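You operate a simulated robot arm through the tools that you are given. There is no shell and no other tool. Be economical: measure what you need, move in short steps, check, and stop when the job is done.

The job below is to be done with a simulated two-armed robot. You get a single attempt, and the scene is never put back.

JOB
Put two of the yellow caps from the top of the vice bench on the right side of the low bench. Take the white band ring on the top of the vice bench and put it away on the steel deck of the green tester. Take the white-capped nozzle with the largest size on its label from the top of the vice bench and put it on the yellow card there. Fetch the clear cup and stand it on the grate under the drum spout. Take the handled steel tray on the top of the vice bench and put it away on the left half of the back bench. Put the carton that says "seals" from the top of the vacuum packer on the bottom shelf of the jobs rack. Switch the red rocker switch on. Do these in any order. Set down upright: white-capped nozzle, clear cup.

The check looks at the end state, three seconds after you hand in, the way a careful person would. Anything else that was tipped, shoved, dropped, spilled or broken makes it a failure. Lids that push on must go on centred and level and be pressed home; caps that screw on are set level and turned clockwise until they are tight.

ROBOT AND FRAMES
Two 7-joint arms with fingered hands on one trunk, on a base that drives. Base frame: it is fixed to the floor where the robot stands at the start and does not move with it; the origin is under the middle of the robot, x ahead of it, y to its left, z up; the surface under the hand at the start is at about z = 900. Readings come in mm, rad, newtons and seconds.
The left shoulder is at the start at [96, 187, 1080], the right one opposite. With the tool pointing down near the work surface each hand reaches from about 460 to 840 mm from the robot's upright axis, wherever it stands, measured 20 degrees to its own side. Places, roughly: blue-banded carton, coils carton [750, 5250, 1000]; bottom shelf of the jobs rack [800, 7700, 200]; clear cup [750, 1000, 1000]; grate under the drum spout (15x15 cm) [660, 1820, 620]; handled steel tray (22x13x5 cm) [600, 1300, 900]; left half of the back bench [-1400, -2200, 900]; red rocker switch [500, 5700, 900]; right side of the low bench (16x48 cm) [720, 1660, 620]; steel deck of the green tester [600, 3900, 900]; white band ring [750, 500, 1000]; white-capped nozzle [750, 750, 1000]; yellow cap (3x2x3 cm) [600, 0, 900]; yellow card [750, 0, 1000]. Payload 3.6 kg a hand.
The TCP of each hand is the grasp point between the finger pads, 26 mm short of the fingertips. In the tool frame z runs along the fingers and y along their closing line. The gripper opens to 88 mm. The gripper's body begins 30 mm behind the TCP. The gripper is a hand of 3 fingers: y runs from the thumb to the fingers, the wrist lies at [-17, -98, -164] in the tool frame.
Orientation is told as [roll, pitch, yaw] about the base's x, y, z axes, in that order, counted from this pose: with the fingers straight down and the wrist toward the robot, the tool's x, y and z point along [0, 1, 0], [1, 0, 0] and [0, 0, -1] of the base frame.

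CONTROLS
- The arms move only by the tool play_rows. It takes "left_motion", "right_motion" or both (then of equal length, played together; a hand with none holds still); each is a list of rows, each an object of numbers (a shift or turn left out is 0): "x", "y", "z": the shift along the base's x, y, z in units of 50 mm (1.0 is 50 mm); "wx", "wy", "wz": the turn, a rotation vector about the base's x, y, z in units of 8 degrees (1.0 is 8 degrees). In form: [{"x": .., "y": .., "z": .., "wx": .., "wy": .., "wz": ..}, ...]. A call has 1 to 10 rows; each row shifts and turns the commanded pose from where the row before left it. A call with a number of a shift or a turn outside -1 to 1 is refused whole. A row lasts 0.2 s, in which the tool goes at most 50 mm and 0.15 rad; a call with a longer step from one row to the next is refused whole. Where a pose cannot be reached the arm comes as near as it can. A force on the tool above 40 N (or 10 N above the force at the start of the call, whichever is more), or a blocked arm, ends the call early, and 0.2 s more pass. In this call time passes only in rows, and 0.2 s behind the last. It gives the time, the measured TCP pose, the force on the tool (base axes), the opening and the grip force at its end, in the units of the frame above (readings bear some noise), with the torque about the TCP (base axes, N m) and any sound that the robot's microphone picked up.
- Cameras (640 x 400 px; columns grow to the right, rows downward): "scene" is now at [234.5, 36.2, 1048.3]; the picture's right is [0.48, -0.88, 0.00], its down [0.32, 0.18, -0.93] and it looks along [0.82, 0.45, 0.37] (base axes); focal length 214 px, centre (320, 200). "left" rides on the left gripper at [-56, -80, -102] in its tool frame; the picture's right is [-0.73, -0.32, 0.60], its down [0.62, -0.67, 0.41] and it looks along [0.27, 0.68, 0.69] (tool axes); focal length 247 px, centre (320, 200). "right" rides on the right gripper at [56, -80, -102] in its tool frame; the picture's right is [-0.73, 0.32, -0.60], its down [-0.62, -0.67, 0.41] and it looks along [-0.27, 0.68, 0.69] (tool axes); focal length 247 px, centre (320, 200). There is no depth. A picture from a camera that has moved, and an enlarged one, comes with that camera's place and axes in the base frame and with its lens.
- capture(camera): a new picture of that camera. The clock stands still meanwhile.
- raise_lower(by): slides the trunk up (or, below 0, down) by that many mm; the arms and the scene camera ride with it, the base frame stays. It gives what a move gives, with no picture.
- steer(legs): drives the robot by 1 to 6 legs, each [ahead, left, turn to the left] in mm, mm and rad, along the robot's own axes; the way and the turn of a leg run together, so that a leg with both is an arc; at most 1500 mm and 3.142 rad a leg. The arms and the cameras ride along, it lands a little off, and it stops where it bumps. It gives what a move gives.
- finger_targets(fingers, thumb_bend, thumb_turn, hand): sets how far each is bent, from 0 (flat) to 1 (curled in); at 0.3 the hand is open as for a grip, at 0.7 the pads meet at the TCP. One left out holds its place. A second passes; each finger stops where it meets its share of the squeeze, and holds until it gets a number again. It is the only way to open and close the hand. It gives what a move gives, with no picture; readings hold the bend of each and the force on the fingers (four entries, about 0 where the hand has none), thumb and palm. thumb_turn goes from beside the hand (0) to across from the fingers (1), as for a grip.
- head_to(pan, tilt): turns the head with the scene camera to pan (to the left, within 1.047 rad either way) and tilt (down, from -0.506 to 1.204), counted from straight ahead of the robot. It gives what a move gives.
- inspect(camera, box): a new picture of the part [left, top, right, bottom] of that camera's present view, enlarged. The clock stands still meanwhile.
- finish_job(): hands the job in; it is judged then, once.

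Go step by step. Nothing tells you exact positions but the pictures and the camera data: compare them with the known pose of the tool, close in by small moves and look again before you grip or let go. The budget is 217 turns and 208 pictures, counting those below and the enlarged ones. Unless the task says otherwise, let go and move clear before handing in.

The tools are called after "Call:" as a command line: name --argument value ..., lists and objects as JSON in quotes. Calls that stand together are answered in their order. play_rows: Moves the arms, as the interface text tells. Its arguments: {"type":"object","properties":{"left_motion":{"type":"array","items":{"type":"object","properties":{"x":{"type":"number"},"y":{"type":"number"},"z":{"type":"number"},"wx":{"type":"number"},"wy":{"type":"number"},"wz":{"type":"number"}}}},"right_motion":{"type":"array","items":{"type":"object","properties":{"x":{"type":"number"},"y":{"type":"number"},"z":{"type":"number"},"wx":{"type":"number"},"wy":{"type":"number"},"wz":{"type":"number"}}}}},"required":[]} The other tools are called the same way: raise_lower (by) slides the trunk up or down; finger_targets (fingers, thumb_bend, thumb_turn, hand) moves the fingers one by one; steer (legs) drives the base; head_to (pan, tilt) turns the head that bears the scene camera; capture (camera) takes a picture; inspect (camera, box) takes an enlarged picture of a part of a camera's view; finish_job () hands the job in.

At the start:

```text
t: 0.0
left_eef_pos: [416.4, 360.7, 1138.6]
left_tcp_rot: [0.001, 0.0, 0.0]
left_force: [0.6, 0.2, -0.1]
left_ft_torque: [-0.01, 0.03, 0.02]
left_width: 87.5
left_grasp_force: 0.0
left_shape: jaw
left_bend: [0.3, 0.3, 0.98]
left_finger forces: [0.0, 0.0, 0.0, 0.1, 0.1, 0.0]
right_eef_pos: [480.0, 19.5, 1242.0]
right_tcp_rot: [0.0, -0.002, 0.0]
right_force: [-0.3, 0.4, -0.6]
right_ft_torque: [0.02, -0.01, -0.04]
right_width: 87.5
right_grasp_force: 0.0
right_shape: jaw
right_bend: [0.3, 0.3, 0.98]
right_finger forces: [0.0, 0.0, 0.1, 0.0, 0.0, 0.0]
trunk travel left (down, up): [-225.0, 532.0]
robot x, y, heading: [-2.8, -0.7, -0.002]
head pan, tilt: [0.501, -0.377]
```

scene: 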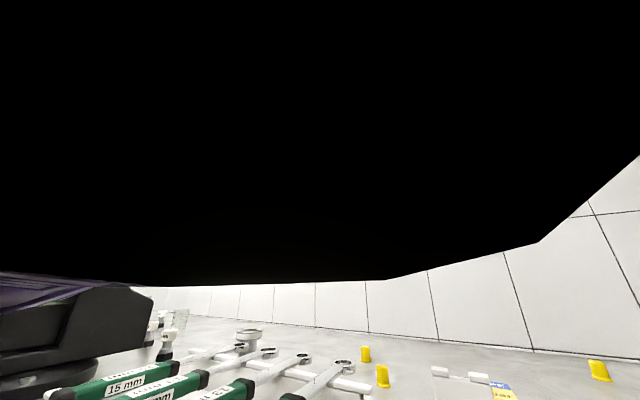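
right: 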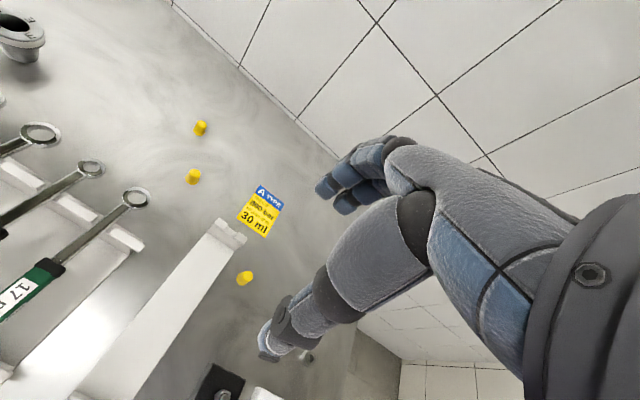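
left: 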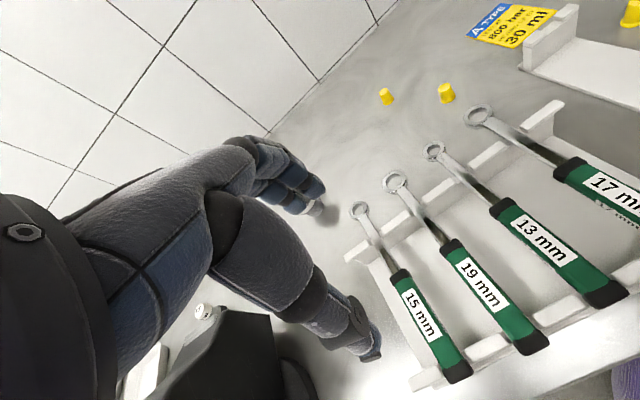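

The head looks up and is mostly blocked; I see a bench with wrenches, yellow caps and a yellow card. I tilt the head down to survey the vice bench.

Call:
head_to --pan 0.0 --tilt 0.6

Call:
capture --camera "scene"

Call:
head_to --pan 0.9 --tilt 0.4

Call:
capture --camera "scene"

```text
t: 1.2
left_eef_pos: [416.4, 360.3, 1139.6]
left_tcp_rot: [0.0, 0.001, 0.002]
left_force: [0.3, 0.4, -0.1]
left_ft_torque: [-0.01, 0.0, 0.02]
left_width: 87.7
left_grasp_force: 0.0
left_shape: jaw
left_bend: [0.3, 0.3, 0.98]
left_finger forces: [0.1, 0.0, 0.0, 0.1, 0.1, 0.1]
right_eef_pos: [478.3, 18.2, 1242.4]
right_tcp_rot: [-0.001, 0.0, -0.001]
right_force: [-1.0, -0.7, 1.0]
right_ft_torque: [-0.01, 0.02, -0.02]
right_width: 87.4
right_grasp_force: 0.1
right_shape: jaw
right_bend: [0.3, 0.3, 0.98]
right_finger forces: [0.1, 0.0, 0.0, 0.0, 0.0, 0.0]
trunk travel left (down, up): [-225.0, 532.0]
robot x, y, heading: [-0.6, -1.7, 0.002]
head pan, tilt: [0.0, 0.6]
```

```text
204 pictures are left
camera scene: at [257.5, 0.5, 961.7], right [0.0, -1.0, 0.0], down [-0.56, 0.0, -0.83], along [0.83, 0.0, -0.56], focal length 214 px, centre (320, 200)
```

scene: 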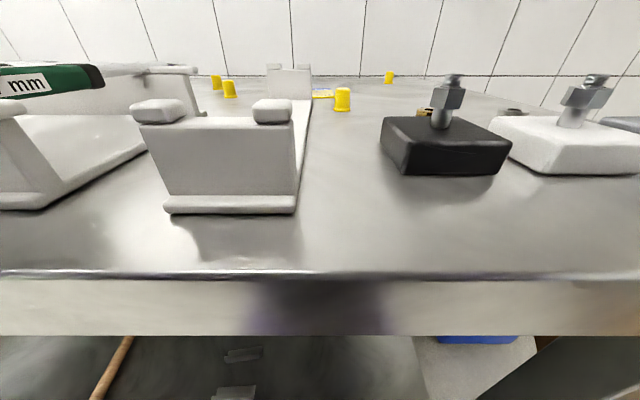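

```text
t: 2.5
left_eef_pos: [415.8, 361.1, 1137.4]
left_tcp_rot: [0.001, -0.001, -0.001]
left_force: [-0.6, -0.1, -0.3]
left_ft_torque: [0.02, 0.01, -0.01]
left_width: 87.8
left_grasp_force: 0.1
left_shape: jaw
left_bend: [0.3, 0.3, 0.98]
left_finger forces: [0.0, 0.1, 0.0, 0.1, 0.1, 0.1]
right_eef_pos: [479.3, 19.2, 1241.1]
right_tcp_rot: [0.001, -0.001, 0.001]
right_force: [-0.4, 0.7, 0.4]
right_ft_torque: [-0.04, 0.01, -0.01]
right_width: 87.7
right_grasp_force: 0.0
right_shape: jaw
right_bend: [0.3, 0.3, 0.98]
right_finger forces: [0.0, 0.0, 0.1, 0.0, 0.1, 0.0]
trunk travel left (down, up): [-225.0, 532.0]
robot x, y, heading: [-0.9, -1.1, 0.0]
head pan, tilt: [0.901, 0.4]
```

```text
203 pictures are left
camera scene: at [226.7, 73.0, 979.8], right [0.78, -0.62, 0.0], down [-0.24, -0.3, -0.92], along [0.57, 0.72, -0.39], focal length 214 px, centre (320, 200)
```

scene: 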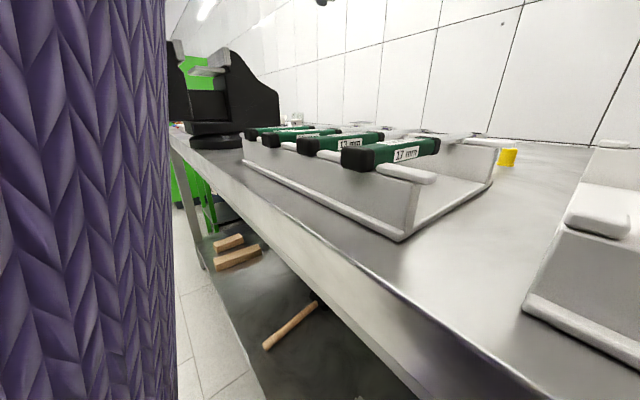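

The head is too low to survey well, so I raise the trunk and look from higher up.

Call:
raise_lower --by 450

Call:
head_to --pan 0.0 --tilt 0.75

Call:
capture --camera "scene"

Call:
head_to --pan 0.8 --tilt 0.6

Call:
capture --camera "scene"

Call:
head_to --pan -0.8 --tilt 0.5

Call:
capture --camera "scene"

Call:
capture --camera "right"

Call:
capture --camera "left"

```text
refused: 450 is not a number from -400 to 400
```

```text
t: 3.6
left_eef_pos: [417.4, 361.0, 1138.9]
left_tcp_rot: [0.002, 0.0, 0.001]
left_force: [0.1, -0.6, 0.6]
left_ft_torque: [-0.03, 0.02, 0.0]
left_width: 87.3
left_grasp_force: 0.1
left_shape: jaw
left_bend: [0.3, 0.3, 0.98]
left_finger forces: [0.1, 0.0, 0.0, 0.0, 0.0, 0.0]
right_eef_pos: [479.1, 19.5, 1241.9]
right_tcp_rot: [0.0, 0.0, -0.001]
right_force: [-0.2, -0.9, -0.1]
right_ft_torque: [0.0, 0.0, -0.02]
right_width: 87.8
right_grasp_force: 0.0
right_shape: jaw
right_bend: [0.3, 0.3, 0.98]
right_finger forces: [0.0, 0.0, 0.1, 0.0, 0.0, 0.0]
trunk travel left (down, up): [-225.0, 532.0]
robot x, y, heading: [4.5, -1.1, -0.002]
head pan, tilt: [0.0, 0.75]
```

```text
202 pictures are left
camera scene: at [252.0, 0.5, 948.8], right [0.0, -1.0, 0.0], down [-0.68, 0.0, -0.73], along [0.73, 0.0, -0.68], focal length 214 px, centre (320, 200)
```

scene: 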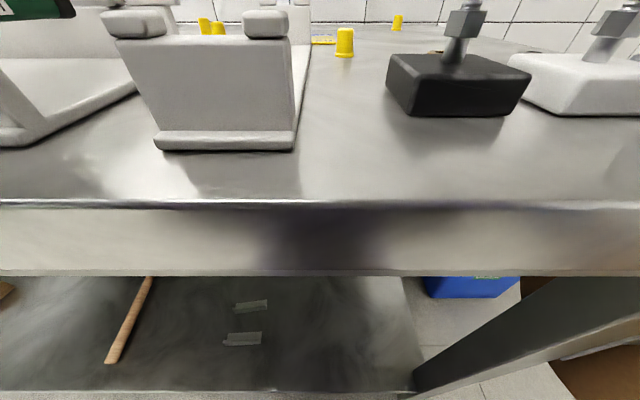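

```text
t: 4.8
left_eef_pos: [415.9, 359.5, 1138.0]
left_tcp_rot: [0.001, 0.002, 0.0]
left_force: [0.5, -0.1, -0.4]
left_ft_torque: [-0.03, 0.02, -0.01]
left_width: 87.7
left_grasp_force: 0.1
left_shape: jaw
left_bend: [0.3, 0.3, 0.98]
left_finger forces: [0.0, 0.1, 0.0, 0.0, 0.1, 0.1]
right_eef_pos: [480.0, 19.1, 1241.9]
right_tcp_rot: [0.002, 0.0, 0.0]
right_force: [-1.2, -0.3, 0.3]
right_ft_torque: [0.0, 0.02, 0.01]
right_width: 87.6
right_grasp_force: 0.1
right_shape: jaw
right_bend: [0.3, 0.3, 0.98]
right_finger forces: [0.0, 0.0, 0.0, 0.0, 0.0, 0.1]
trunk travel left (down, up): [-225.0, 532.0]
robot x, y, heading: [0.1, -2.4, 0.003]
head pan, tilt: [0.799, 0.6]
```

```text
201 pictures are left
camera scene: at [230.8, 63.8, 961.6], right [0.72, -0.7, 0.0], down [-0.39, -0.4, -0.82], along [0.58, 0.59, -0.57], focal length 214 px, centre (320, 200)
```

scene: 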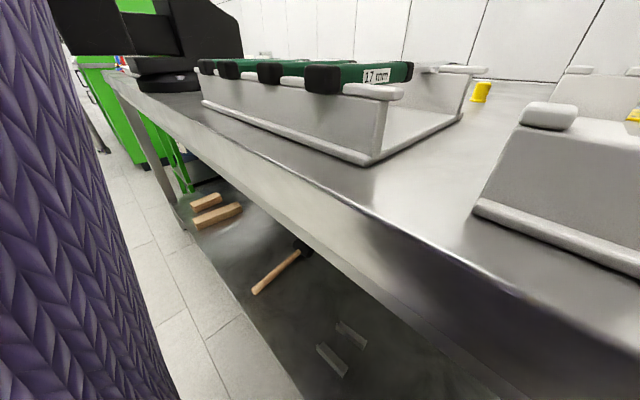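

```text
t: 6.5
left_eef_pos: [416.6, 360.2, 1138.8]
left_tcp_rot: [0.001, 0.0, 0.001]
left_force: [0.5, 0.1, 0.3]
left_ft_torque: [-0.01, 0.02, 0.03]
left_width: 87.5
left_grasp_force: 0.1
left_shape: jaw
left_bend: [0.3, 0.3, 0.98]
left_finger forces: [0.0, 0.0, 0.0, 0.1, 0.0, 0.0]
right_eef_pos: [479.0, 20.2, 1241.9]
right_tcp_rot: [0.001, 0.0, -0.001]
right_force: [0.5, -0.2, 0.0]
right_ft_torque: [0.0, 0.0, 0.02]
right_width: 87.4
right_grasp_force: 0.0
right_shape: jaw
right_bend: [0.3, 0.3, 0.98]
right_finger forces: [0.0, 0.0, 0.0, 0.0, 0.0, 0.1]
trunk travel left (down, up): [-225.0, 532.0]
robot x, y, heading: [-4.0, -0.1, -0.002]
head pan, tilt: [-0.799, 0.499]
```

```text
200 pictures are left
camera scene: at [232.6, -64.7, 970.7], right [-0.72, -0.7, 0.0], down [-0.33, 0.34, -0.88], along [0.61, -0.63, -0.48], focal length 214 px, centre (320, 200)
```

scene: 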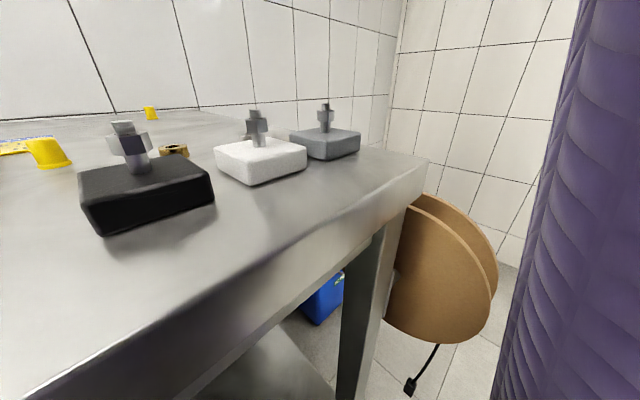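

```text
199 pictures are left
camera right: at [399.6, 76.1, 1344.0], right [0.32, -0.73, 0.6], down [-0.67, -0.62, -0.41], along [0.68, -0.27, -0.69], focal length 247 px, centre (320, 200)
```

right: 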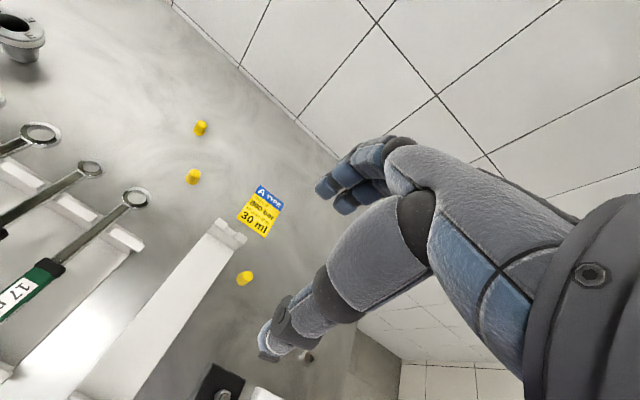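

```text
198 pictures are left
camera left: at [337.0, 303.6, 1241.6], right [-0.32, -0.73, -0.6], down [-0.67, 0.62, -0.41], along [0.68, 0.27, -0.69], focal length 247 px, centre (320, 200)
```

left: 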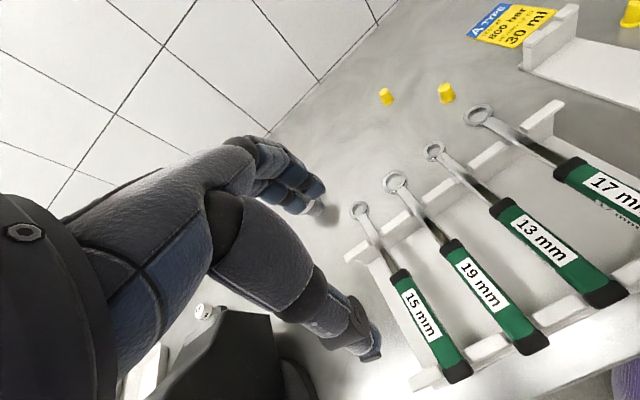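

The bench is crowded with wrench racks, a vice to the left and torque keys to the right. I raise the trunk 400 to see and to clear obstacles.

Call:
raise_lower --by 400

Call:
head_to --pan 0.3 --tilt 0.75

Call:
capture --camera "scene"

Call:
head_to --pan 0.9 --tilt 0.5

Call:
capture --camera "scene"

Call:
capture --camera "left"

```text
t: 10.3
left_eef_pos: [415.7, 360.6, 1539.2]
left_tcp_rot: [-0.001, 0.001, 0.0]
left_force: [0.0, -0.7, 0.5]
left_ft_torque: [0.0, 0.0, 0.0]
left_width: 87.7
left_grasp_force: 0.1
left_shape: jaw
left_bend: [0.3, 0.3, 0.98]
left_finger forces: [0.1, 0.0, 0.0, 0.0, 0.1, 0.1]
right_eef_pos: [478.8, 19.5, 1641.2]
right_tcp_rot: [0.0, 0.0, 0.0]
right_force: [0.0, -0.4, -1.2]
right_ft_torque: [-0.03, 0.0, 0.01]
right_width: 87.5
right_grasp_force: 0.0
right_shape: jaw
right_bend: [0.3, 0.3, 0.98]
right_finger forces: [0.0, 0.0, 0.1, 0.0, 0.0, 0.1]
trunk travel left (down, up): [-625.0, 132.0]
robot x, y, heading: [3.7, -1.6, -0.002]
head pan, tilt: [-0.799, 0.499]
```

```text
t: 11.6
left_eef_pos: [416.4, 359.3, 1538.9]
left_tcp_rot: [-0.002, -0.001, 0.0]
left_force: [0.3, 0.7, 0.6]
left_ft_torque: [0.02, -0.02, -0.01]
left_width: 87.7
left_grasp_force: 0.0
left_shape: jaw
left_bend: [0.3, 0.3, 0.98]
left_finger forces: [0.0, 0.0, 0.0, 0.0, 0.0, 0.0]
right_eef_pos: [479.6, 19.3, 1641.7]
right_tcp_rot: [0.0, 0.001, 0.001]
right_force: [0.1, -0.3, -0.7]
right_ft_torque: [0.01, -0.03, -0.01]
right_width: 87.7
right_grasp_force: 0.0
right_shape: jaw
right_bend: [0.3, 0.3, 0.98]
right_finger forces: [0.0, 0.0, 0.0, 0.1, 0.1, 0.0]
trunk travel left (down, up): [-625.0, 132.0]
robot x, y, heading: [-0.9, -0.1, -0.002]
head pan, tilt: [0.3, 0.75]
```

```text
197 pictures are left
camera scene: at [208.8, 24.9, 1370.7], right [0.29, -0.96, 0.0], down [-0.65, -0.2, -0.73], along [0.7, 0.22, -0.68], focal length 214 px, centre (320, 200)
```

scene: 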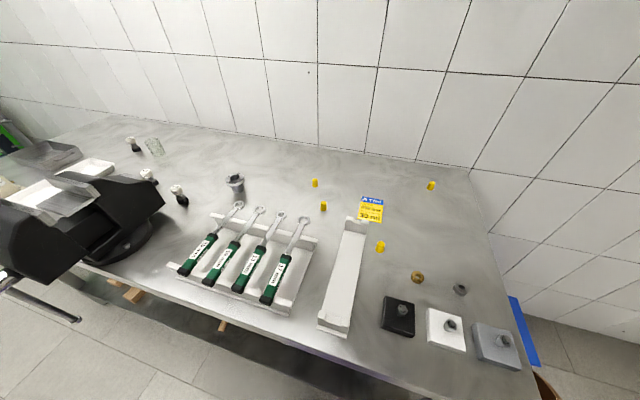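

```text
t: 12.6
left_eef_pos: [416.5, 360.1, 1538.4]
left_tcp_rot: [0.0, -0.001, -0.001]
left_force: [-0.3, -1.8, -0.1]
left_ft_torque: [0.0, 0.02, -0.01]
left_width: 87.9
left_grasp_force: 0.0
left_shape: jaw
left_bend: [0.3, 0.3, 0.98]
left_finger forces: [0.1, 0.0, 0.1, 0.0, 0.1, 0.0]
right_eef_pos: [480.0, 19.9, 1642.2]
right_tcp_rot: [0.0, -0.001, -0.001]
right_force: [0.3, 0.1, -0.4]
right_ft_torque: [0.01, 0.0, -0.02]
right_width: 87.6
right_grasp_force: 0.0
right_shape: jaw
right_bend: [0.3, 0.3, 0.98]
right_finger forces: [0.1, 0.0, 0.1, 0.1, 0.0, 0.0]
trunk travel left (down, up): [-625.0, 132.0]
robot x, y, heading: [1.2, 1.1, 0.001]
head pan, tilt: [0.901, 0.499]
```

```text
196 pictures are left
camera scene: at [186.2, 71.7, 1392.6], right [0.78, -0.62, 0.0], down [-0.3, -0.38, -0.88], along [0.55, 0.69, -0.48], focal length 214 px, centre (320, 200)
```

scene: 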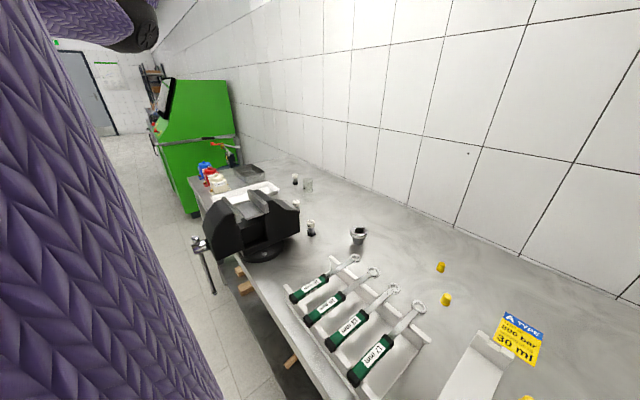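

```text
195 pictures are left
camera left: at [337.0, 303.6, 1641.6], right [-0.32, -0.73, -0.6], down [-0.67, 0.62, -0.41], along [0.68, 0.27, -0.69], focal length 247 px, centre (320, 200)
```

left: 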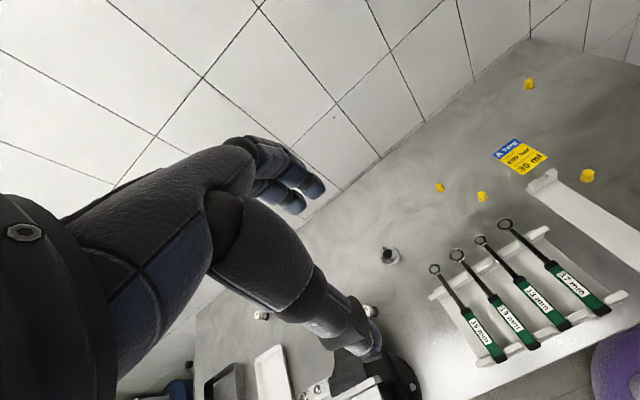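

From here I can see the whole bench. I zoom in on the ring, the nozzles and the other objects.

Call:
inspect --camera "scene" --box '[180, 130, 400, 270]'

Call:
head_to --pan 0.45 --tilt 0.6

Call:
inspect --camera "scene" --box '[100, 130, 300, 255]'

Call:
inspect --camera "scene" --box '[420, 200, 640, 340]'

```text
2.86 times, centred on (290, 200) of scene
camera zoom: at [186.2, 71.7, 1392.6], right [0.78, -0.62, 0.0], down [-0.3, -0.38, -0.88], along [0.55, 0.69, -0.48], focal length 613 px, centre (406, 200)
```

zoom: 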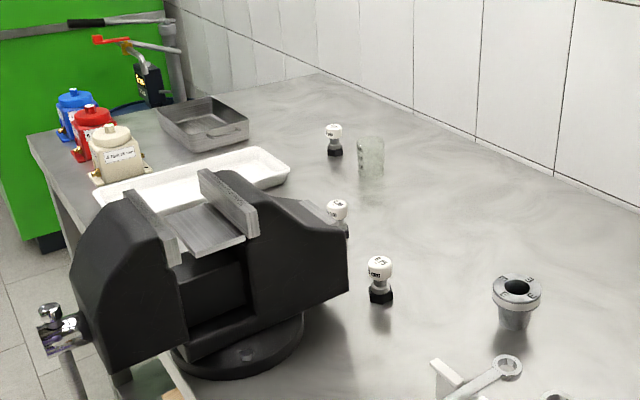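

```text
t: 13.5
left_eef_pos: [416.7, 359.2, 1538.8]
left_tcp_rot: [0.0, -0.001, 0.0]
left_force: [-0.3, 0.3, -0.1]
left_ft_torque: [-0.04, -0.03, 0.03]
left_width: 87.8
left_grasp_force: 0.1
left_shape: jaw
left_bend: [0.3, 0.3, 0.98]
left_finger forces: [0.0, 0.1, 0.0, 0.0, 0.0, 0.0]
right_eef_pos: [479.7, 19.6, 1642.2]
right_tcp_rot: [-0.001, 0.0, 0.0]
right_force: [-0.2, 0.7, 0.1]
right_ft_torque: [0.0, 0.0, 0.02]
right_width: 87.7
right_grasp_force: 0.0
right_shape: jaw
right_bend: [0.3, 0.3, 0.98]
right_finger forces: [0.1, 0.0, 0.0, 0.0, 0.0, 0.0]
trunk travel left (down, up): [-625.0, 132.0]
robot x, y, heading: [-3.0, 1.0, -0.003]
head pan, tilt: [0.45, 0.6]
```

```text
3.20 times, centred on (200, 192) of scene
camera zoom: at [209.1, 39.1, 1383.6], right [0.44, -0.9, 0.0], down [-0.51, -0.25, -0.83], along [0.74, 0.36, -0.56], focal length 686 px, centre (704, 224)
```

zoom: 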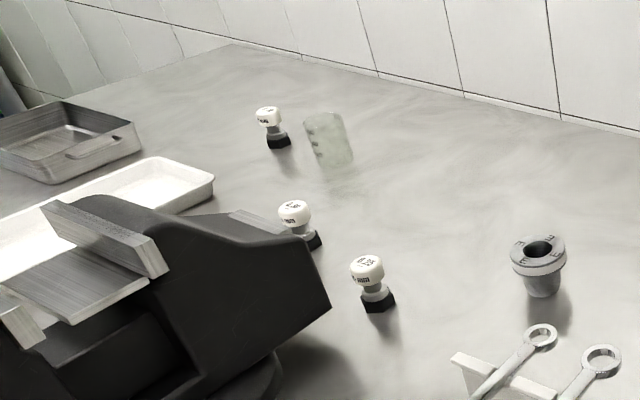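

```text
2.86 times, centred on (530, 270) of scene
camera zoom: at [209.1, 39.1, 1383.6], right [0.44, -0.9, 0.0], down [-0.51, -0.25, -0.83], along [0.74, 0.36, -0.56], focal length 613 px, centre (-280, 0)
```

zoom: 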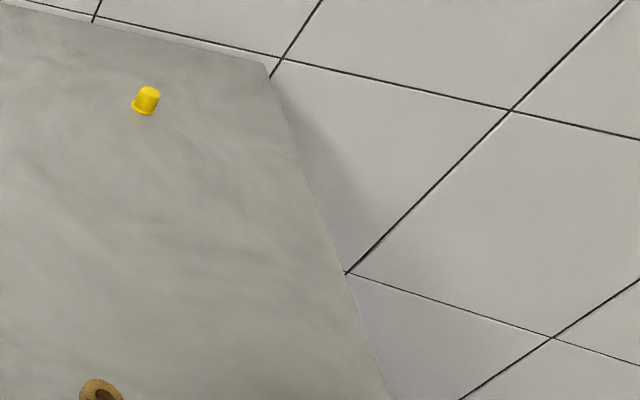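

I make out three nozzles with white caps, a clear cup, a grey tapered sleeve, a white tray and the handled steel tray. I back off a bit, because the vice handle juts out, and drive left for a closer look.

Call:
steer --legs '[[-120, 0, 0], [0, 600, 0]]'

Call:
head_to --pan 0.1 --tilt 0.6

Call:
capture --camera "scene"

Call:
inspect --camera "scene" --box '[240, 110, 420, 222]'

```text
t: 17.7
left_eef_pos: [301.4, 952.9, 1539.4]
left_tcp_rot: [0.002, 0.0, -0.01]
left_force: [-0.5, -0.6, 0.5]
left_ft_torque: [0.03, 0.0, 0.01]
left_width: 87.9
left_grasp_force: 0.0
left_shape: jaw
left_bend: [0.3, 0.3, 0.98]
left_finger forces: [0.1, 0.0, 0.0, 0.0, 0.0, 0.0]
right_eef_pos: [360.7, 611.2, 1641.2]
right_tcp_rot: [0.0, 0.001, -0.008]
right_force: [0.1, -0.9, 0.3]
right_ft_torque: [0.03, 0.0, 0.0]
right_width: 87.5
right_grasp_force: 0.1
right_shape: jaw
right_bend: [0.3, 0.3, 0.98]
right_finger forces: [0.0, 0.0, 0.0, 0.0, 0.1, 0.0]
trunk travel left (down, up): [-625.0, 132.0]
robot x, y, heading: [-116.6, 593.7, -0.012]
head pan, tilt: [0.45, 0.6]
```

```text
t: 18.6
left_eef_pos: [302.2, 951.8, 1539.0]
left_tcp_rot: [-0.001, 0.0, -0.01]
left_force: [-0.1, -0.1, 0.4]
left_ft_torque: [0.01, 0.01, 0.0]
left_width: 87.8
left_grasp_force: 0.0
left_shape: jaw
left_bend: [0.3, 0.3, 0.98]
left_finger forces: [0.0, 0.1, 0.1, 0.0, 0.0, 0.1]
right_eef_pos: [361.7, 610.6, 1642.3]
right_tcp_rot: [0.0, 0.0, -0.009]
right_force: [0.0, 0.2, -0.2]
right_ft_torque: [0.04, -0.01, -0.02]
right_width: 88.0
right_grasp_force: 0.0
right_shape: jaw
right_bend: [0.3, 0.3, 0.98]
right_finger forces: [0.1, 0.0, 0.0, 0.0, 0.0, 0.0]
trunk travel left (down, up): [-625.0, 132.0]
robot x, y, heading: [-118.6, 598.6, -0.011]
head pan, tilt: [0.099, 0.6]
```

```text
191 pictures are left
camera scene: at [99.7, 603.2, 1383.6], right [0.09, -1.0, 0.0], down [-0.56, -0.05, -0.82], along [0.82, 0.07, -0.57], focal length 214 px, centre (320, 200)
```

scene: 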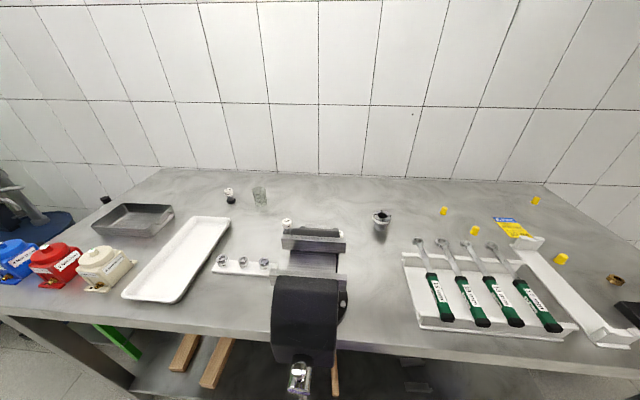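

```text
3.56 times, centred on (330, 166) of scene
camera zoom: at [99.7, 603.2, 1383.6], right [0.09, -1.0, 0.0], down [-0.56, -0.05, -0.82], along [0.82, 0.07, -0.57], focal length 763 px, centre (284, 321)
```

zoom: 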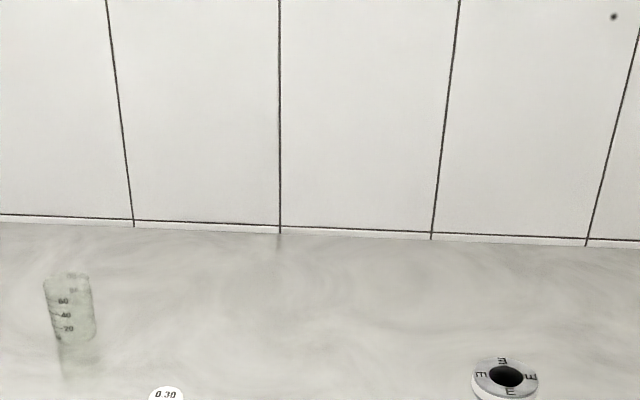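

There's also a strip with three small rings beside the vice, so I zoom on it, the nozzles and the sleeve.

Call:
inspect --camera "scene" --box '[200, 180, 300, 280]'

Call:
inspect --camera "scene" --box '[270, 195, 410, 285]'

Call:
inspect --camera "scene" --box '[0, 180, 200, 310]'

Call:
capture --camera "right"

```text
4.00 times, centred on (250, 230) of scene
camera zoom: at [99.7, 603.2, 1383.6], right [0.09, -1.0, 0.0], down [-0.56, -0.05, -0.82], along [0.82, 0.07, -0.57], focal length 858 px, centre (600, 80)
```

zoom: 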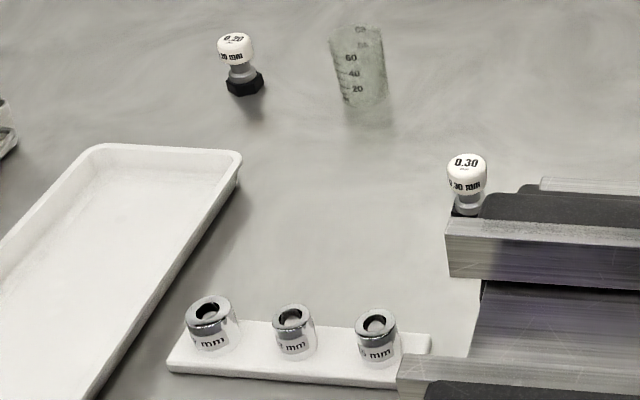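

```text
4.44 times, centred on (340, 240) of scene
camera zoom: at [99.7, 603.2, 1383.6], right [0.09, -1.0, 0.0], down [-0.56, -0.05, -0.82], along [0.82, 0.07, -0.57], focal length 953 px, centre (231, 22)
```

zoom: 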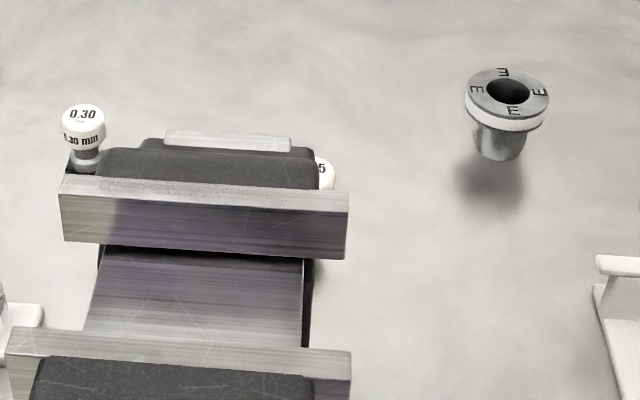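

```text
3.08 times, centred on (100, 245) of scene
camera zoom: at [99.7, 603.2, 1383.6], right [0.09, -1.0, 0.0], down [-0.56, -0.05, -0.82], along [0.82, 0.07, -0.57], focal length 660 px, centre (997, 62)
```

zoom: 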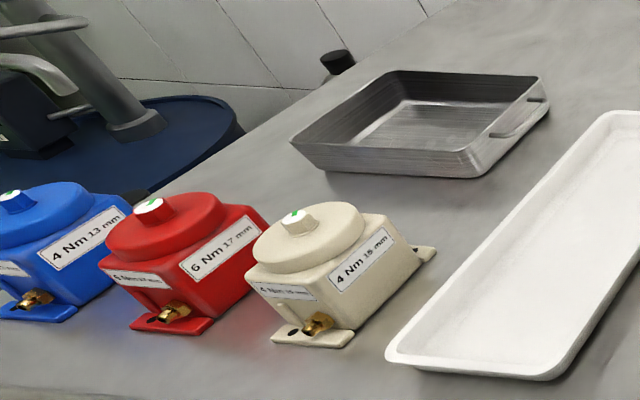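

```text
186 pictures are left
camera right: at [282.3, 668.2, 1744.0], right [0.31, -0.74, 0.6], down [-0.67, -0.62, -0.41], along [0.67, -0.27, -0.69], focal length 247 px, centre (320, 200)
```

right: 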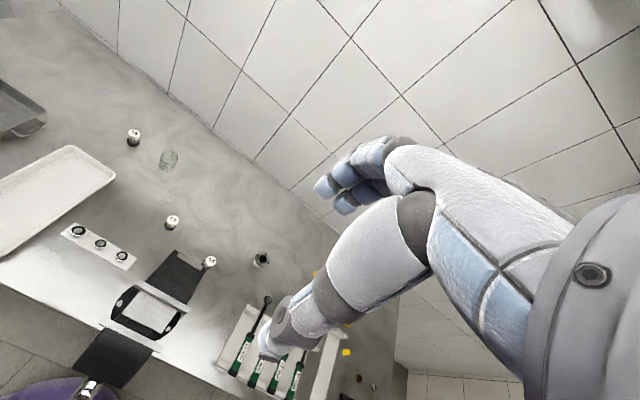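

Nozzles read 0.20 and 0.30, with a third still partly hidden and ending in 5. The E-marked piece with the white side band must be the band ring. I zoom the right camera on the third nozzle.

Call:
inspect --camera "right" --box '[150, 210, 290, 300]'

Call:
inspect --camera "right" --box '[190, 240, 230, 280]'

```text
4.44 times, centred on (220, 255) of right
camera zoom: at [282.3, 668.2, 1744.0], right [0.31, -0.74, 0.6], down [-0.67, -0.62, -0.41], along [0.67, -0.27, -0.69], focal length 1098 px, centre (764, -44)
```

zoom: 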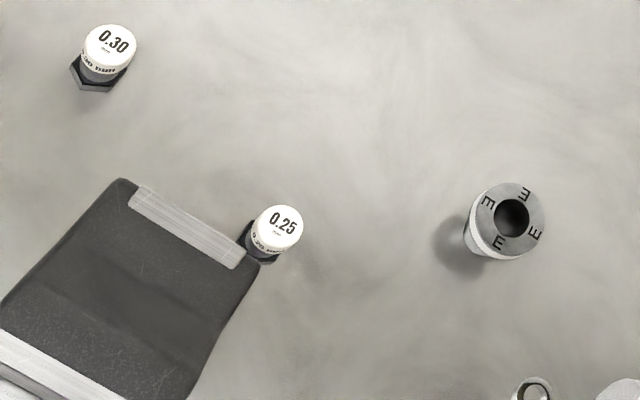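

```text
10.00 times, centred on (210, 260) of right
camera zoom: at [282.3, 668.2, 1744.0], right [0.31, -0.74, 0.6], down [-0.67, -0.62, -0.41], along [0.67, -0.27, -0.69], focal length 2470 px, centre (1420, -400)
```

zoom: 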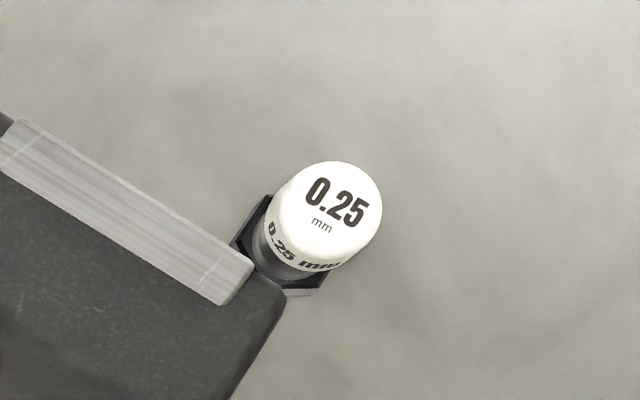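

The largest is 0.30, at about [600, 757] with its top near z 950, just behind the vice. I move left so that the right hand comes at it from the side away from the vice, and lower the trunk a little.

Call:
steer --legs '[[0, 340, 0], [50, 0, 0.012]]'

Call:
raise_lower --by -200

Call:
head_to --pan -0.25 --tilt 0.6

Call:
capture --camera "scene"

Call:
capture --camera "right"

```text
t: 21.3
left_eef_pos: [349.4, 1295.4, 1539.7]
left_tcp_rot: [0.0, -0.003, 0.0]
left_force: [-0.2, 0.6, 0.3]
left_ft_torque: [0.0, -0.01, -0.03]
left_width: 87.7
left_grasp_force: 0.0
left_shape: jaw
left_bend: [0.3, 0.3, 0.98]
left_finger forces: [0.1, 0.0, 0.0, 0.1, 0.0, 0.1]
right_eef_pos: [411.7, 954.0, 1643.2]
right_tcp_rot: [-0.001, -0.002, -0.001]
right_force: [-0.7, -0.3, -0.5]
right_ft_torque: [-0.02, 0.01, 0.02]
right_width: 87.5
right_grasp_force: 0.1
right_shape: jaw
right_bend: [0.3, 0.3, 0.98]
right_finger forces: [0.0, 0.0, 0.0, 0.1, 0.0, 0.0]
trunk travel left (down, up): [-625.0, 132.0]
robot x, y, heading: [-64.3, 937.4, 0.0]
head pan, tilt: [0.099, 0.6]
```

```text
t: 23.5
left_eef_pos: [351.2, 1295.9, 1339.7]
left_tcp_rot: [0.001, -0.002, 0.0]
left_force: [-1.0, -0.6, 0.1]
left_ft_torque: [-0.01, 0.0, 0.0]
left_width: 87.7
left_grasp_force: 0.1
left_shape: jaw
left_bend: [0.3, 0.3, 0.98]
left_finger forces: [0.1, 0.0, 0.1, 0.0, 0.1, 0.0]
right_eef_pos: [414.3, 955.4, 1442.1]
right_tcp_rot: [-0.001, 0.0, 0.0]
right_force: [0.4, 0.4, -0.7]
right_ft_torque: [-0.02, 0.01, 0.0]
right_width: 87.8
right_grasp_force: 0.1
right_shape: jaw
right_bend: [0.3, 0.3, 0.98]
right_finger forces: [0.0, 0.0, 0.0, 0.1, 0.0, 0.1]
trunk travel left (down, up): [-425.0, 332.0]
robot x, y, heading: [-66.8, 937.9, -0.0]
head pan, tilt: [0.099, 0.6]
```

```text
t: 24.3
left_eef_pos: [352.3, 1296.4, 1339.2]
left_tcp_rot: [0.001, -0.002, 0.002]
left_force: [0.8, 0.4, 0.4]
left_ft_torque: [-0.02, 0.02, 0.02]
left_width: 87.6
left_grasp_force: 0.1
left_shape: jaw
left_bend: [0.3, 0.3, 0.98]
left_finger forces: [0.0, 0.0, 0.1, 0.0, 0.0, 0.0]
right_eef_pos: [413.9, 956.3, 1442.7]
right_tcp_rot: [0.001, -0.001, -0.001]
right_force: [-1.4, -0.1, -0.5]
right_ft_torque: [-0.02, -0.02, 0.01]
right_width: 87.9
right_grasp_force: 0.1
right_shape: jaw
right_bend: [0.3, 0.3, 0.98]
right_finger forces: [0.0, 0.0, 0.0, 0.0, 0.0, 0.0]
trunk travel left (down, up): [-425.0, 332.0]
robot x, y, heading: [-63.2, 936.8, -0.0]
head pan, tilt: [-0.25, 0.6]
```

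```text
183 pictures are left
camera scene: at [160.6, 914.7, 1177.5], right [-0.25, -0.97, 0.0], down [-0.55, 0.14, -0.82], along [0.8, -0.2, -0.57], focal length 214 px, centre (320, 200)
```

scene: 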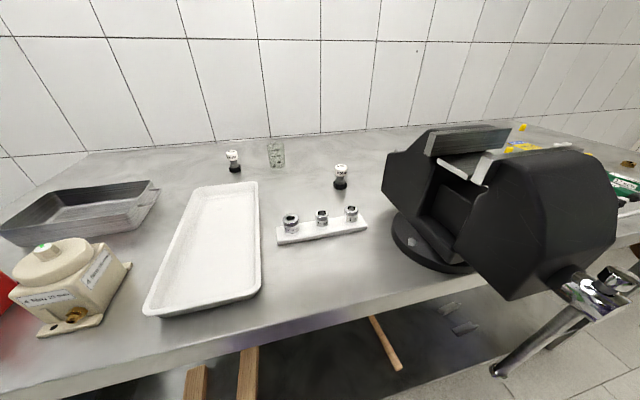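

```text
182 pictures are left
camera right: at [334.7, 1011.9, 1544.3], right [0.32, -0.73, 0.6], down [-0.67, -0.62, -0.41], along [0.68, -0.27, -0.69], focal length 247 px, centre (320, 200)
```

right: 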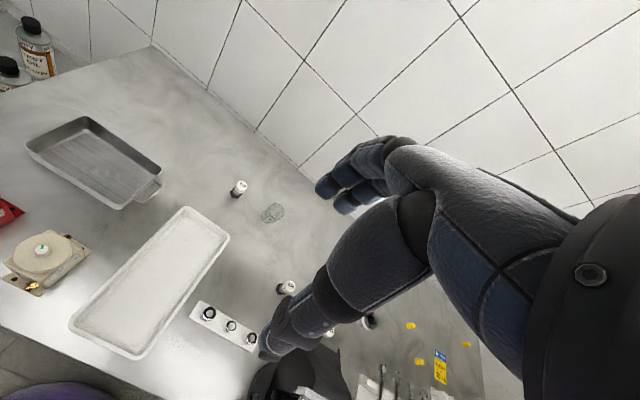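

The nozzle is confirmed at about [603, 751], cap at z 925–950. I bring the right hand above it, turned away from the vice.

Call:
play_rows --right_motion '[{"x": 0.378, "y": -0.41, "z": -0.68, "wz": -0.22}, {"x": 0.378, "y": -0.41, "z": -0.68, "wz": -0.22}, {"x": 0.378, "y": -0.41, "z": -0.68, "wz": -0.22}, {"x": 0.378, "y": -0.41, "z": -0.68, "wz": -0.22}, {"x": 0.378, "y": -0.41, "z": -0.68, "wz": -0.22}, {"x": 0.378, "y": -0.41, "z": -0.68, "wz": -0.22}, {"x": 0.378, "y": -0.41, "z": -0.68, "wz": -0.22}, {"x": 0.378, "y": -0.41, "z": -0.68, "wz": -0.22}, {"x": 0.378, "y": -0.41, "z": -0.68, "wz": -0.22}, {"x": 0.378, "y": -0.41, "z": -0.68, "wz": -0.22}]'

Call:
capture --camera "scene"

Call:
capture --camera "right"

```text
t: 26.5
left_eef_pos: [350.4, 1295.8, 1339.4]
left_tcp_rot: [0.0, 0.001, 0.001]
left_force: [-0.8, 0.0, -0.8]
left_ft_torque: [0.01, 0.0, -0.05]
left_width: 87.4
left_grasp_force: 0.2
left_shape: jaw
left_bend: [0.3, 0.3, 0.98]
left_finger forces: [0.0, 0.0, 0.0, 0.0, 0.0, 0.0]
right_eef_pos: [602.5, 750.1, 1101.1]
right_tcp_rot: [0.001, 0.0, -0.308]
right_force: [-0.4, 0.0, 0.8]
right_ft_torque: [0.01, 0.01, 0.01]
right_width: 88.0
right_grasp_force: 0.0
right_shape: jaw
right_bend: [0.3, 0.3, 0.98]
right_finger forces: [0.0, 0.1, 0.0, 0.0, 0.0, 0.0]
trunk travel left (down, up): [-425.0, 332.0]
robot x, y, heading: [-61.3, 934.5, -0.0]
head pan, tilt: [-0.25, 0.6]
```

```text
181 pictures are left
camera scene: at [161.0, 914.4, 1177.4], right [-0.25, -0.97, 0.0], down [-0.55, 0.14, -0.82], along [0.8, -0.2, -0.57], focal length 214 px, centre (320, 200)
```

scene: 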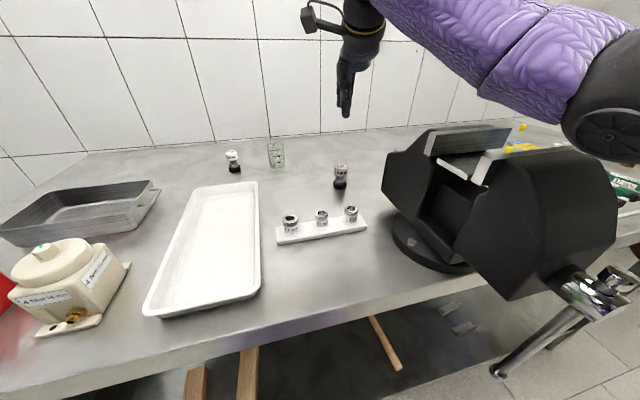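

```text
180 pictures are left
camera right: at [543.0, 827.8, 1203.6], right [0.08, -0.8, 0.6], down [-0.82, -0.39, -0.41], along [0.56, -0.46, -0.69], focal length 247 px, centre (320, 200)
```

right: 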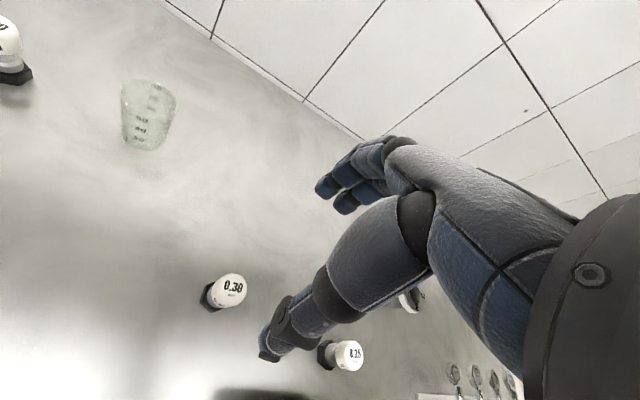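

The nozzle sits under the hand. I lower down to just above it and check.

Call:
play_rows --right_motion '[{"y": 0.04, "z": -0.9}, {"z": -0.9}, {"z": -0.8}]'

Call:
capture --camera "right"

Call:
inspect --camera "scene" --box '[260, 60, 460, 260]'

```text
t: 27.5
left_eef_pos: [338.6, 1296.0, 1340.8]
left_tcp_rot: [-0.002, -0.01, -0.005]
left_force: [0.9, 0.1, 0.2]
left_ft_torque: [-0.01, 0.01, 0.01]
left_width: 87.7
left_grasp_force: 0.2
left_shape: jaw
left_bend: [0.3, 0.3, 0.98]
left_finger forces: [0.0, 0.0, 0.0, 0.0, 0.0, 0.0]
right_eef_pos: [619.5, 737.9, 1042.4]
right_tcp_rot: [0.028, -0.113, -0.327]
right_force: [0.0, 0.4, -0.8]
right_ft_torque: [0.02, -0.03, 0.0]
right_width: 87.8
right_grasp_force: 0.0
right_shape: jaw
right_bend: [0.3, 0.3, 0.97]
right_finger forces: [0.0, 0.1, 0.0, 0.0, 0.0, 0.1]
trunk travel left (down, up): [-425.0, 332.0]
robot x, y, heading: [-65.3, 938.3, -0.005]
head pan, tilt: [-0.25, 0.6]
stopped in row 3 (right hand): the arm was blocked; the commanded pose is now the measured one
```

```text
179 pictures are left
camera right: at [549.8, 818.3, 1137.5], right [0.0, -0.79, 0.61], down [-0.78, -0.38, -0.5], along [0.63, -0.47, -0.61], focal length 247 px, centre (320, 200)
```

right: 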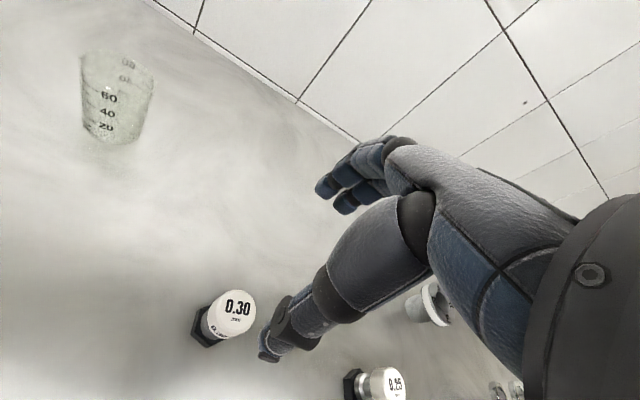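

```text
2.00 times, centred on (360, 160) of scene
camera zoom: at [147.9, 914.5, 1178.3], right [-0.25, -0.97, 0.0], down [-0.54, 0.14, -0.83], along [0.8, -0.21, -0.56], focal length 429 px, centre (240, 280)
```

zoom: 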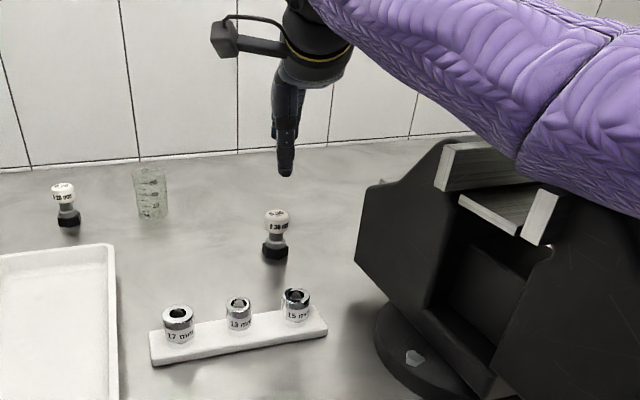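

The right forearm leaned on the top of the vice, so I lift off at once. I'll use the left arm instead, since its elbow flares away from the vice.

Call:
play_rows --right_motion '[{"z": 0.8}, {"z": 0.9}, {"z": 0.9, "wz": 0.2}, {"z": 0.9, "x": -0.3, "wz": 0.3}, {"x": -0.5, "y": 0.3, "z": 0.7, "wz": 0.4, "wy": 0.5}, {"x": -0.8, "z": 0.5, "wz": 0.4, "wy": 0.3}, {"x": -0.9, "z": 0.2, "wz": 0.4}, {"x": -0.9, "wz": 0.4}, {"x": -0.9, "wz": 0.4}]'

Call:
inspect --camera "scene" --box '[200, 60, 640, 340]'

```text
t: 29.5
left_eef_pos: [351.6, 1295.5, 1338.9]
left_tcp_rot: [0.0, 0.0, -0.003]
left_force: [-0.2, -0.4, -0.7]
left_ft_torque: [-0.03, 0.01, 0.0]
left_width: 87.8
left_grasp_force: 0.1
left_shape: jaw
left_bend: [0.3, 0.3, 0.98]
left_finger forces: [0.0, 0.0, 0.0, 0.0, 0.0, 0.1]
right_eef_pos: [491.5, 748.6, 1238.9]
right_tcp_rot: [0.002, 0.017, 0.03]
right_force: [0.7, -0.3, -0.5]
right_ft_torque: [-0.06, -0.01, 0.01]
right_width: 88.2
right_grasp_force: 0.0
right_shape: jaw
right_bend: [0.3, 0.3, 0.97]
right_finger forces: [0.0, 0.0, 0.0, 0.0, 0.1, 0.1]
right hand out of reach, approached as far as the arm can: row 7, 8, 9
trunk travel left (down, up): [-425.0, 332.0]
robot x, y, heading: [-64.1, 936.0, -0.004]
head pan, tilt: [-0.25, 0.6]
```

```text
1.43 times, centred on (420, 200) of scene
camera zoom: at [159.7, 914.1, 1177.6], right [-0.25, -0.97, 0.0], down [-0.55, 0.14, -0.83], along [0.8, -0.21, -0.56], focal length 306 px, centre (177, 200)
```

zoom: 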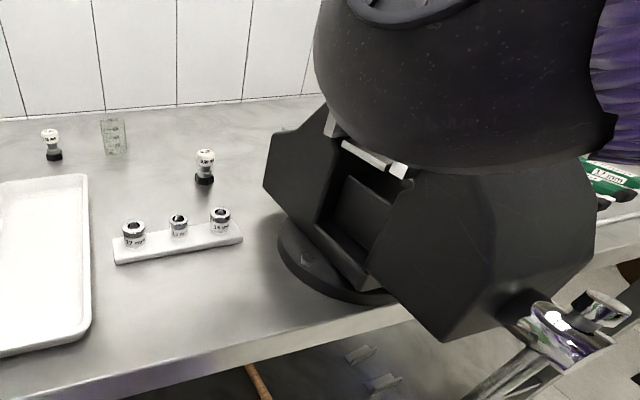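

The vice looks unmoved. I raise the trunk, bring the right arm back to its start posture, then drive right so that the left arm can reach the nozzle.

Call:
raise_lower --by 100

Call:
play_rows --right_motion '[{"z": 0.9}, {"z": 0.9}, {"x": -0.25, "y": 0.6, "z": 0.45}, {"x": -0.25, "y": 0.65, "z": 0.45}, {"x": -0.25, "y": 0.65, "z": 0.45}, {"x": -0.25, "y": 0.7, "z": 0.45}, {"x": -0.25, "y": 0.75, "z": 0.4}, {"x": -0.25, "y": 0.75}]'

Call:
steer --legs '[[-50, 0, 0], [0, -180, 0]]'

Call:
raise_lower --by -60

Call:
head_to --pan 0.0 --tilt 0.6

Call:
capture --camera "scene"

```text
t: 30.8
left_eef_pos: [352.4, 1295.0, 1439.4]
left_tcp_rot: [-0.001, 0.001, -0.003]
left_force: [0.5, -0.3, -0.3]
left_ft_torque: [-0.01, -0.02, 0.01]
left_width: 87.6
left_grasp_force: 0.1
left_shape: jaw
left_bend: [0.3, 0.3, 0.98]
left_finger forces: [0.0, 0.1, 0.0, 0.0, 0.0, 0.1]
right_eef_pos: [493.8, 748.4, 1336.6]
right_tcp_rot: [0.001, 0.02, 0.031]
right_force: [0.0, 0.6, 0.3]
right_ft_torque: [0.02, -0.02, 0.03]
right_width: 88.2
right_grasp_force: 0.0
right_shape: jaw
right_bend: [0.3, 0.3, 0.97]
right_finger forces: [0.1, 0.1, 0.1, 0.0, 0.0, 0.1]
trunk travel left (down, up): [-525.0, 232.0]
robot x, y, heading: [-65.9, 935.7, -0.006]
head pan, tilt: [-0.25, 0.6]
```

```text
t: 32.6
left_eef_pos: [353.0, 1296.3, 1439.0]
left_tcp_rot: [-0.001, -0.002, -0.003]
left_force: [-0.8, 0.0, -0.2]
left_ft_torque: [-0.03, -0.01, 0.01]
left_width: 88.0
left_grasp_force: 0.1
left_shape: jaw
left_bend: [0.3, 0.3, 0.98]
left_finger forces: [0.0, 0.0, 0.0, 0.0, 0.1, 0.0]
right_eef_pos: [472.4, 952.4, 1536.6]
right_tcp_rot: [0.003, 0.017, 0.03]
right_force: [-0.4, -0.1, -0.3]
right_ft_torque: [0.0, -0.03, 0.0]
right_width: 87.6
right_grasp_force: 0.0
right_shape: jaw
right_bend: [0.3, 0.3, 0.97]
right_finger forces: [0.0, 0.0, 0.0, 0.1, 0.0, 0.0]
right hand out of reach, approached as far as the arm can: row 2, 3, 4, 5, 6
trunk travel left (down, up): [-525.0, 232.0]
robot x, y, heading: [-64.8, 935.1, 0.002]
head pan, tilt: [-0.25, 0.6]
```

```text
t: 34.7
left_eef_pos: [300.5, 1114.6, 1439.1]
left_tcp_rot: [-0.002, -0.002, 0.001]
left_force: [-0.9, -0.9, 0.8]
left_ft_torque: [0.01, -0.03, -0.03]
left_width: 87.9
left_grasp_force: 0.1
left_shape: jaw
left_bend: [0.3, 0.3, 0.98]
left_finger forces: [0.0, 0.0, 0.0, 0.0, 0.1, 0.1]
right_eef_pos: [420.7, 771.2, 1537.2]
right_tcp_rot: [0.003, 0.018, 0.03]
right_force: [0.2, -0.4, -0.3]
right_ft_torque: [0.01, 0.02, 0.0]
right_width: 87.8
right_grasp_force: 0.0
right_shape: jaw
right_bend: [0.3, 0.3, 0.97]
right_finger forces: [0.0, 0.1, 0.0, 0.0, 0.0, 0.0]
trunk travel left (down, up): [-525.0, 232.0]
robot x, y, heading: [-119.2, 755.0, -0.007]
head pan, tilt: [-0.25, 0.6]
```

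```text
t: 35.7
left_eef_pos: [300.9, 1116.3, 1380.0]
left_tcp_rot: [0.0, -0.001, -0.002]
left_force: [-0.5, -0.1, -0.5]
left_ft_torque: [-0.04, -0.05, -0.02]
left_width: 87.9
left_grasp_force: 0.1
left_shape: jaw
left_bend: [0.3, 0.3, 0.98]
left_finger forces: [0.1, 0.0, 0.0, 0.1, 0.1, 0.0]
right_eef_pos: [421.5, 773.2, 1477.6]
right_tcp_rot: [0.001, 0.021, 0.032]
right_force: [1.1, -0.2, -0.3]
right_ft_torque: [-0.03, 0.0, 0.01]
right_width: 87.8
right_grasp_force: 0.2
right_shape: jaw
right_bend: [0.3, 0.3, 0.97]
right_finger forces: [0.0, 0.0, 0.0, 0.0, 0.0, 0.0]
trunk travel left (down, up): [-465.0, 292.0]
robot x, y, heading: [-110.2, 756.2, -0.003]
head pan, tilt: [-0.25, 0.6]
```

```text
t: 36.4
left_eef_pos: [301.4, 1115.4, 1378.3]
left_tcp_rot: [-0.001, 0.001, 0.0]
left_force: [-0.4, 0.3, 0.3]
left_ft_torque: [0.02, 0.03, 0.01]
left_width: 88.1
left_grasp_force: 0.0
left_shape: jaw
left_bend: [0.3, 0.3, 0.98]
left_finger forces: [0.0, 0.0, 0.0, 0.0, 0.1, 0.0]
right_eef_pos: [420.4, 772.8, 1476.8]
right_tcp_rot: [0.003, 0.02, 0.031]
right_force: [-0.3, -0.2, 0.2]
right_ft_torque: [0.0, -0.02, -0.02]
right_width: 87.9
right_grasp_force: 0.1
right_shape: jaw
right_bend: [0.3, 0.3, 0.97]
right_finger forces: [0.0, 0.0, 0.0, 0.1, 0.1, 0.0]
trunk travel left (down, up): [-465.0, 292.0]
robot x, y, heading: [-118.0, 756.3, -0.003]
head pan, tilt: [0.0, 0.6]
```

```text
176 pictures are left
camera scene: at [109.3, 755.7, 1219.5], right [0.0, -1.0, 0.0], down [-0.57, 0.0, -0.82], along [0.82, 0.0, -0.57], focal length 214 px, centre (320, 200)
```

scene: 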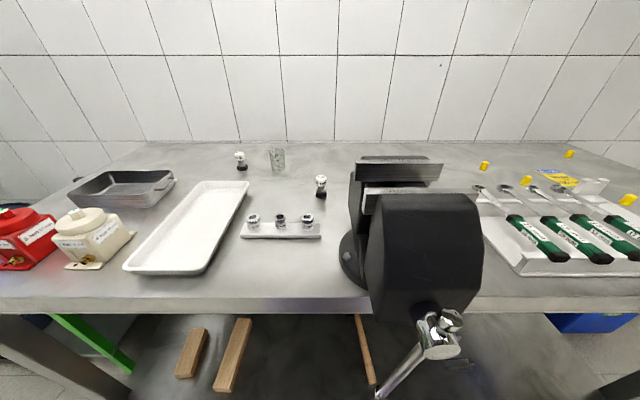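

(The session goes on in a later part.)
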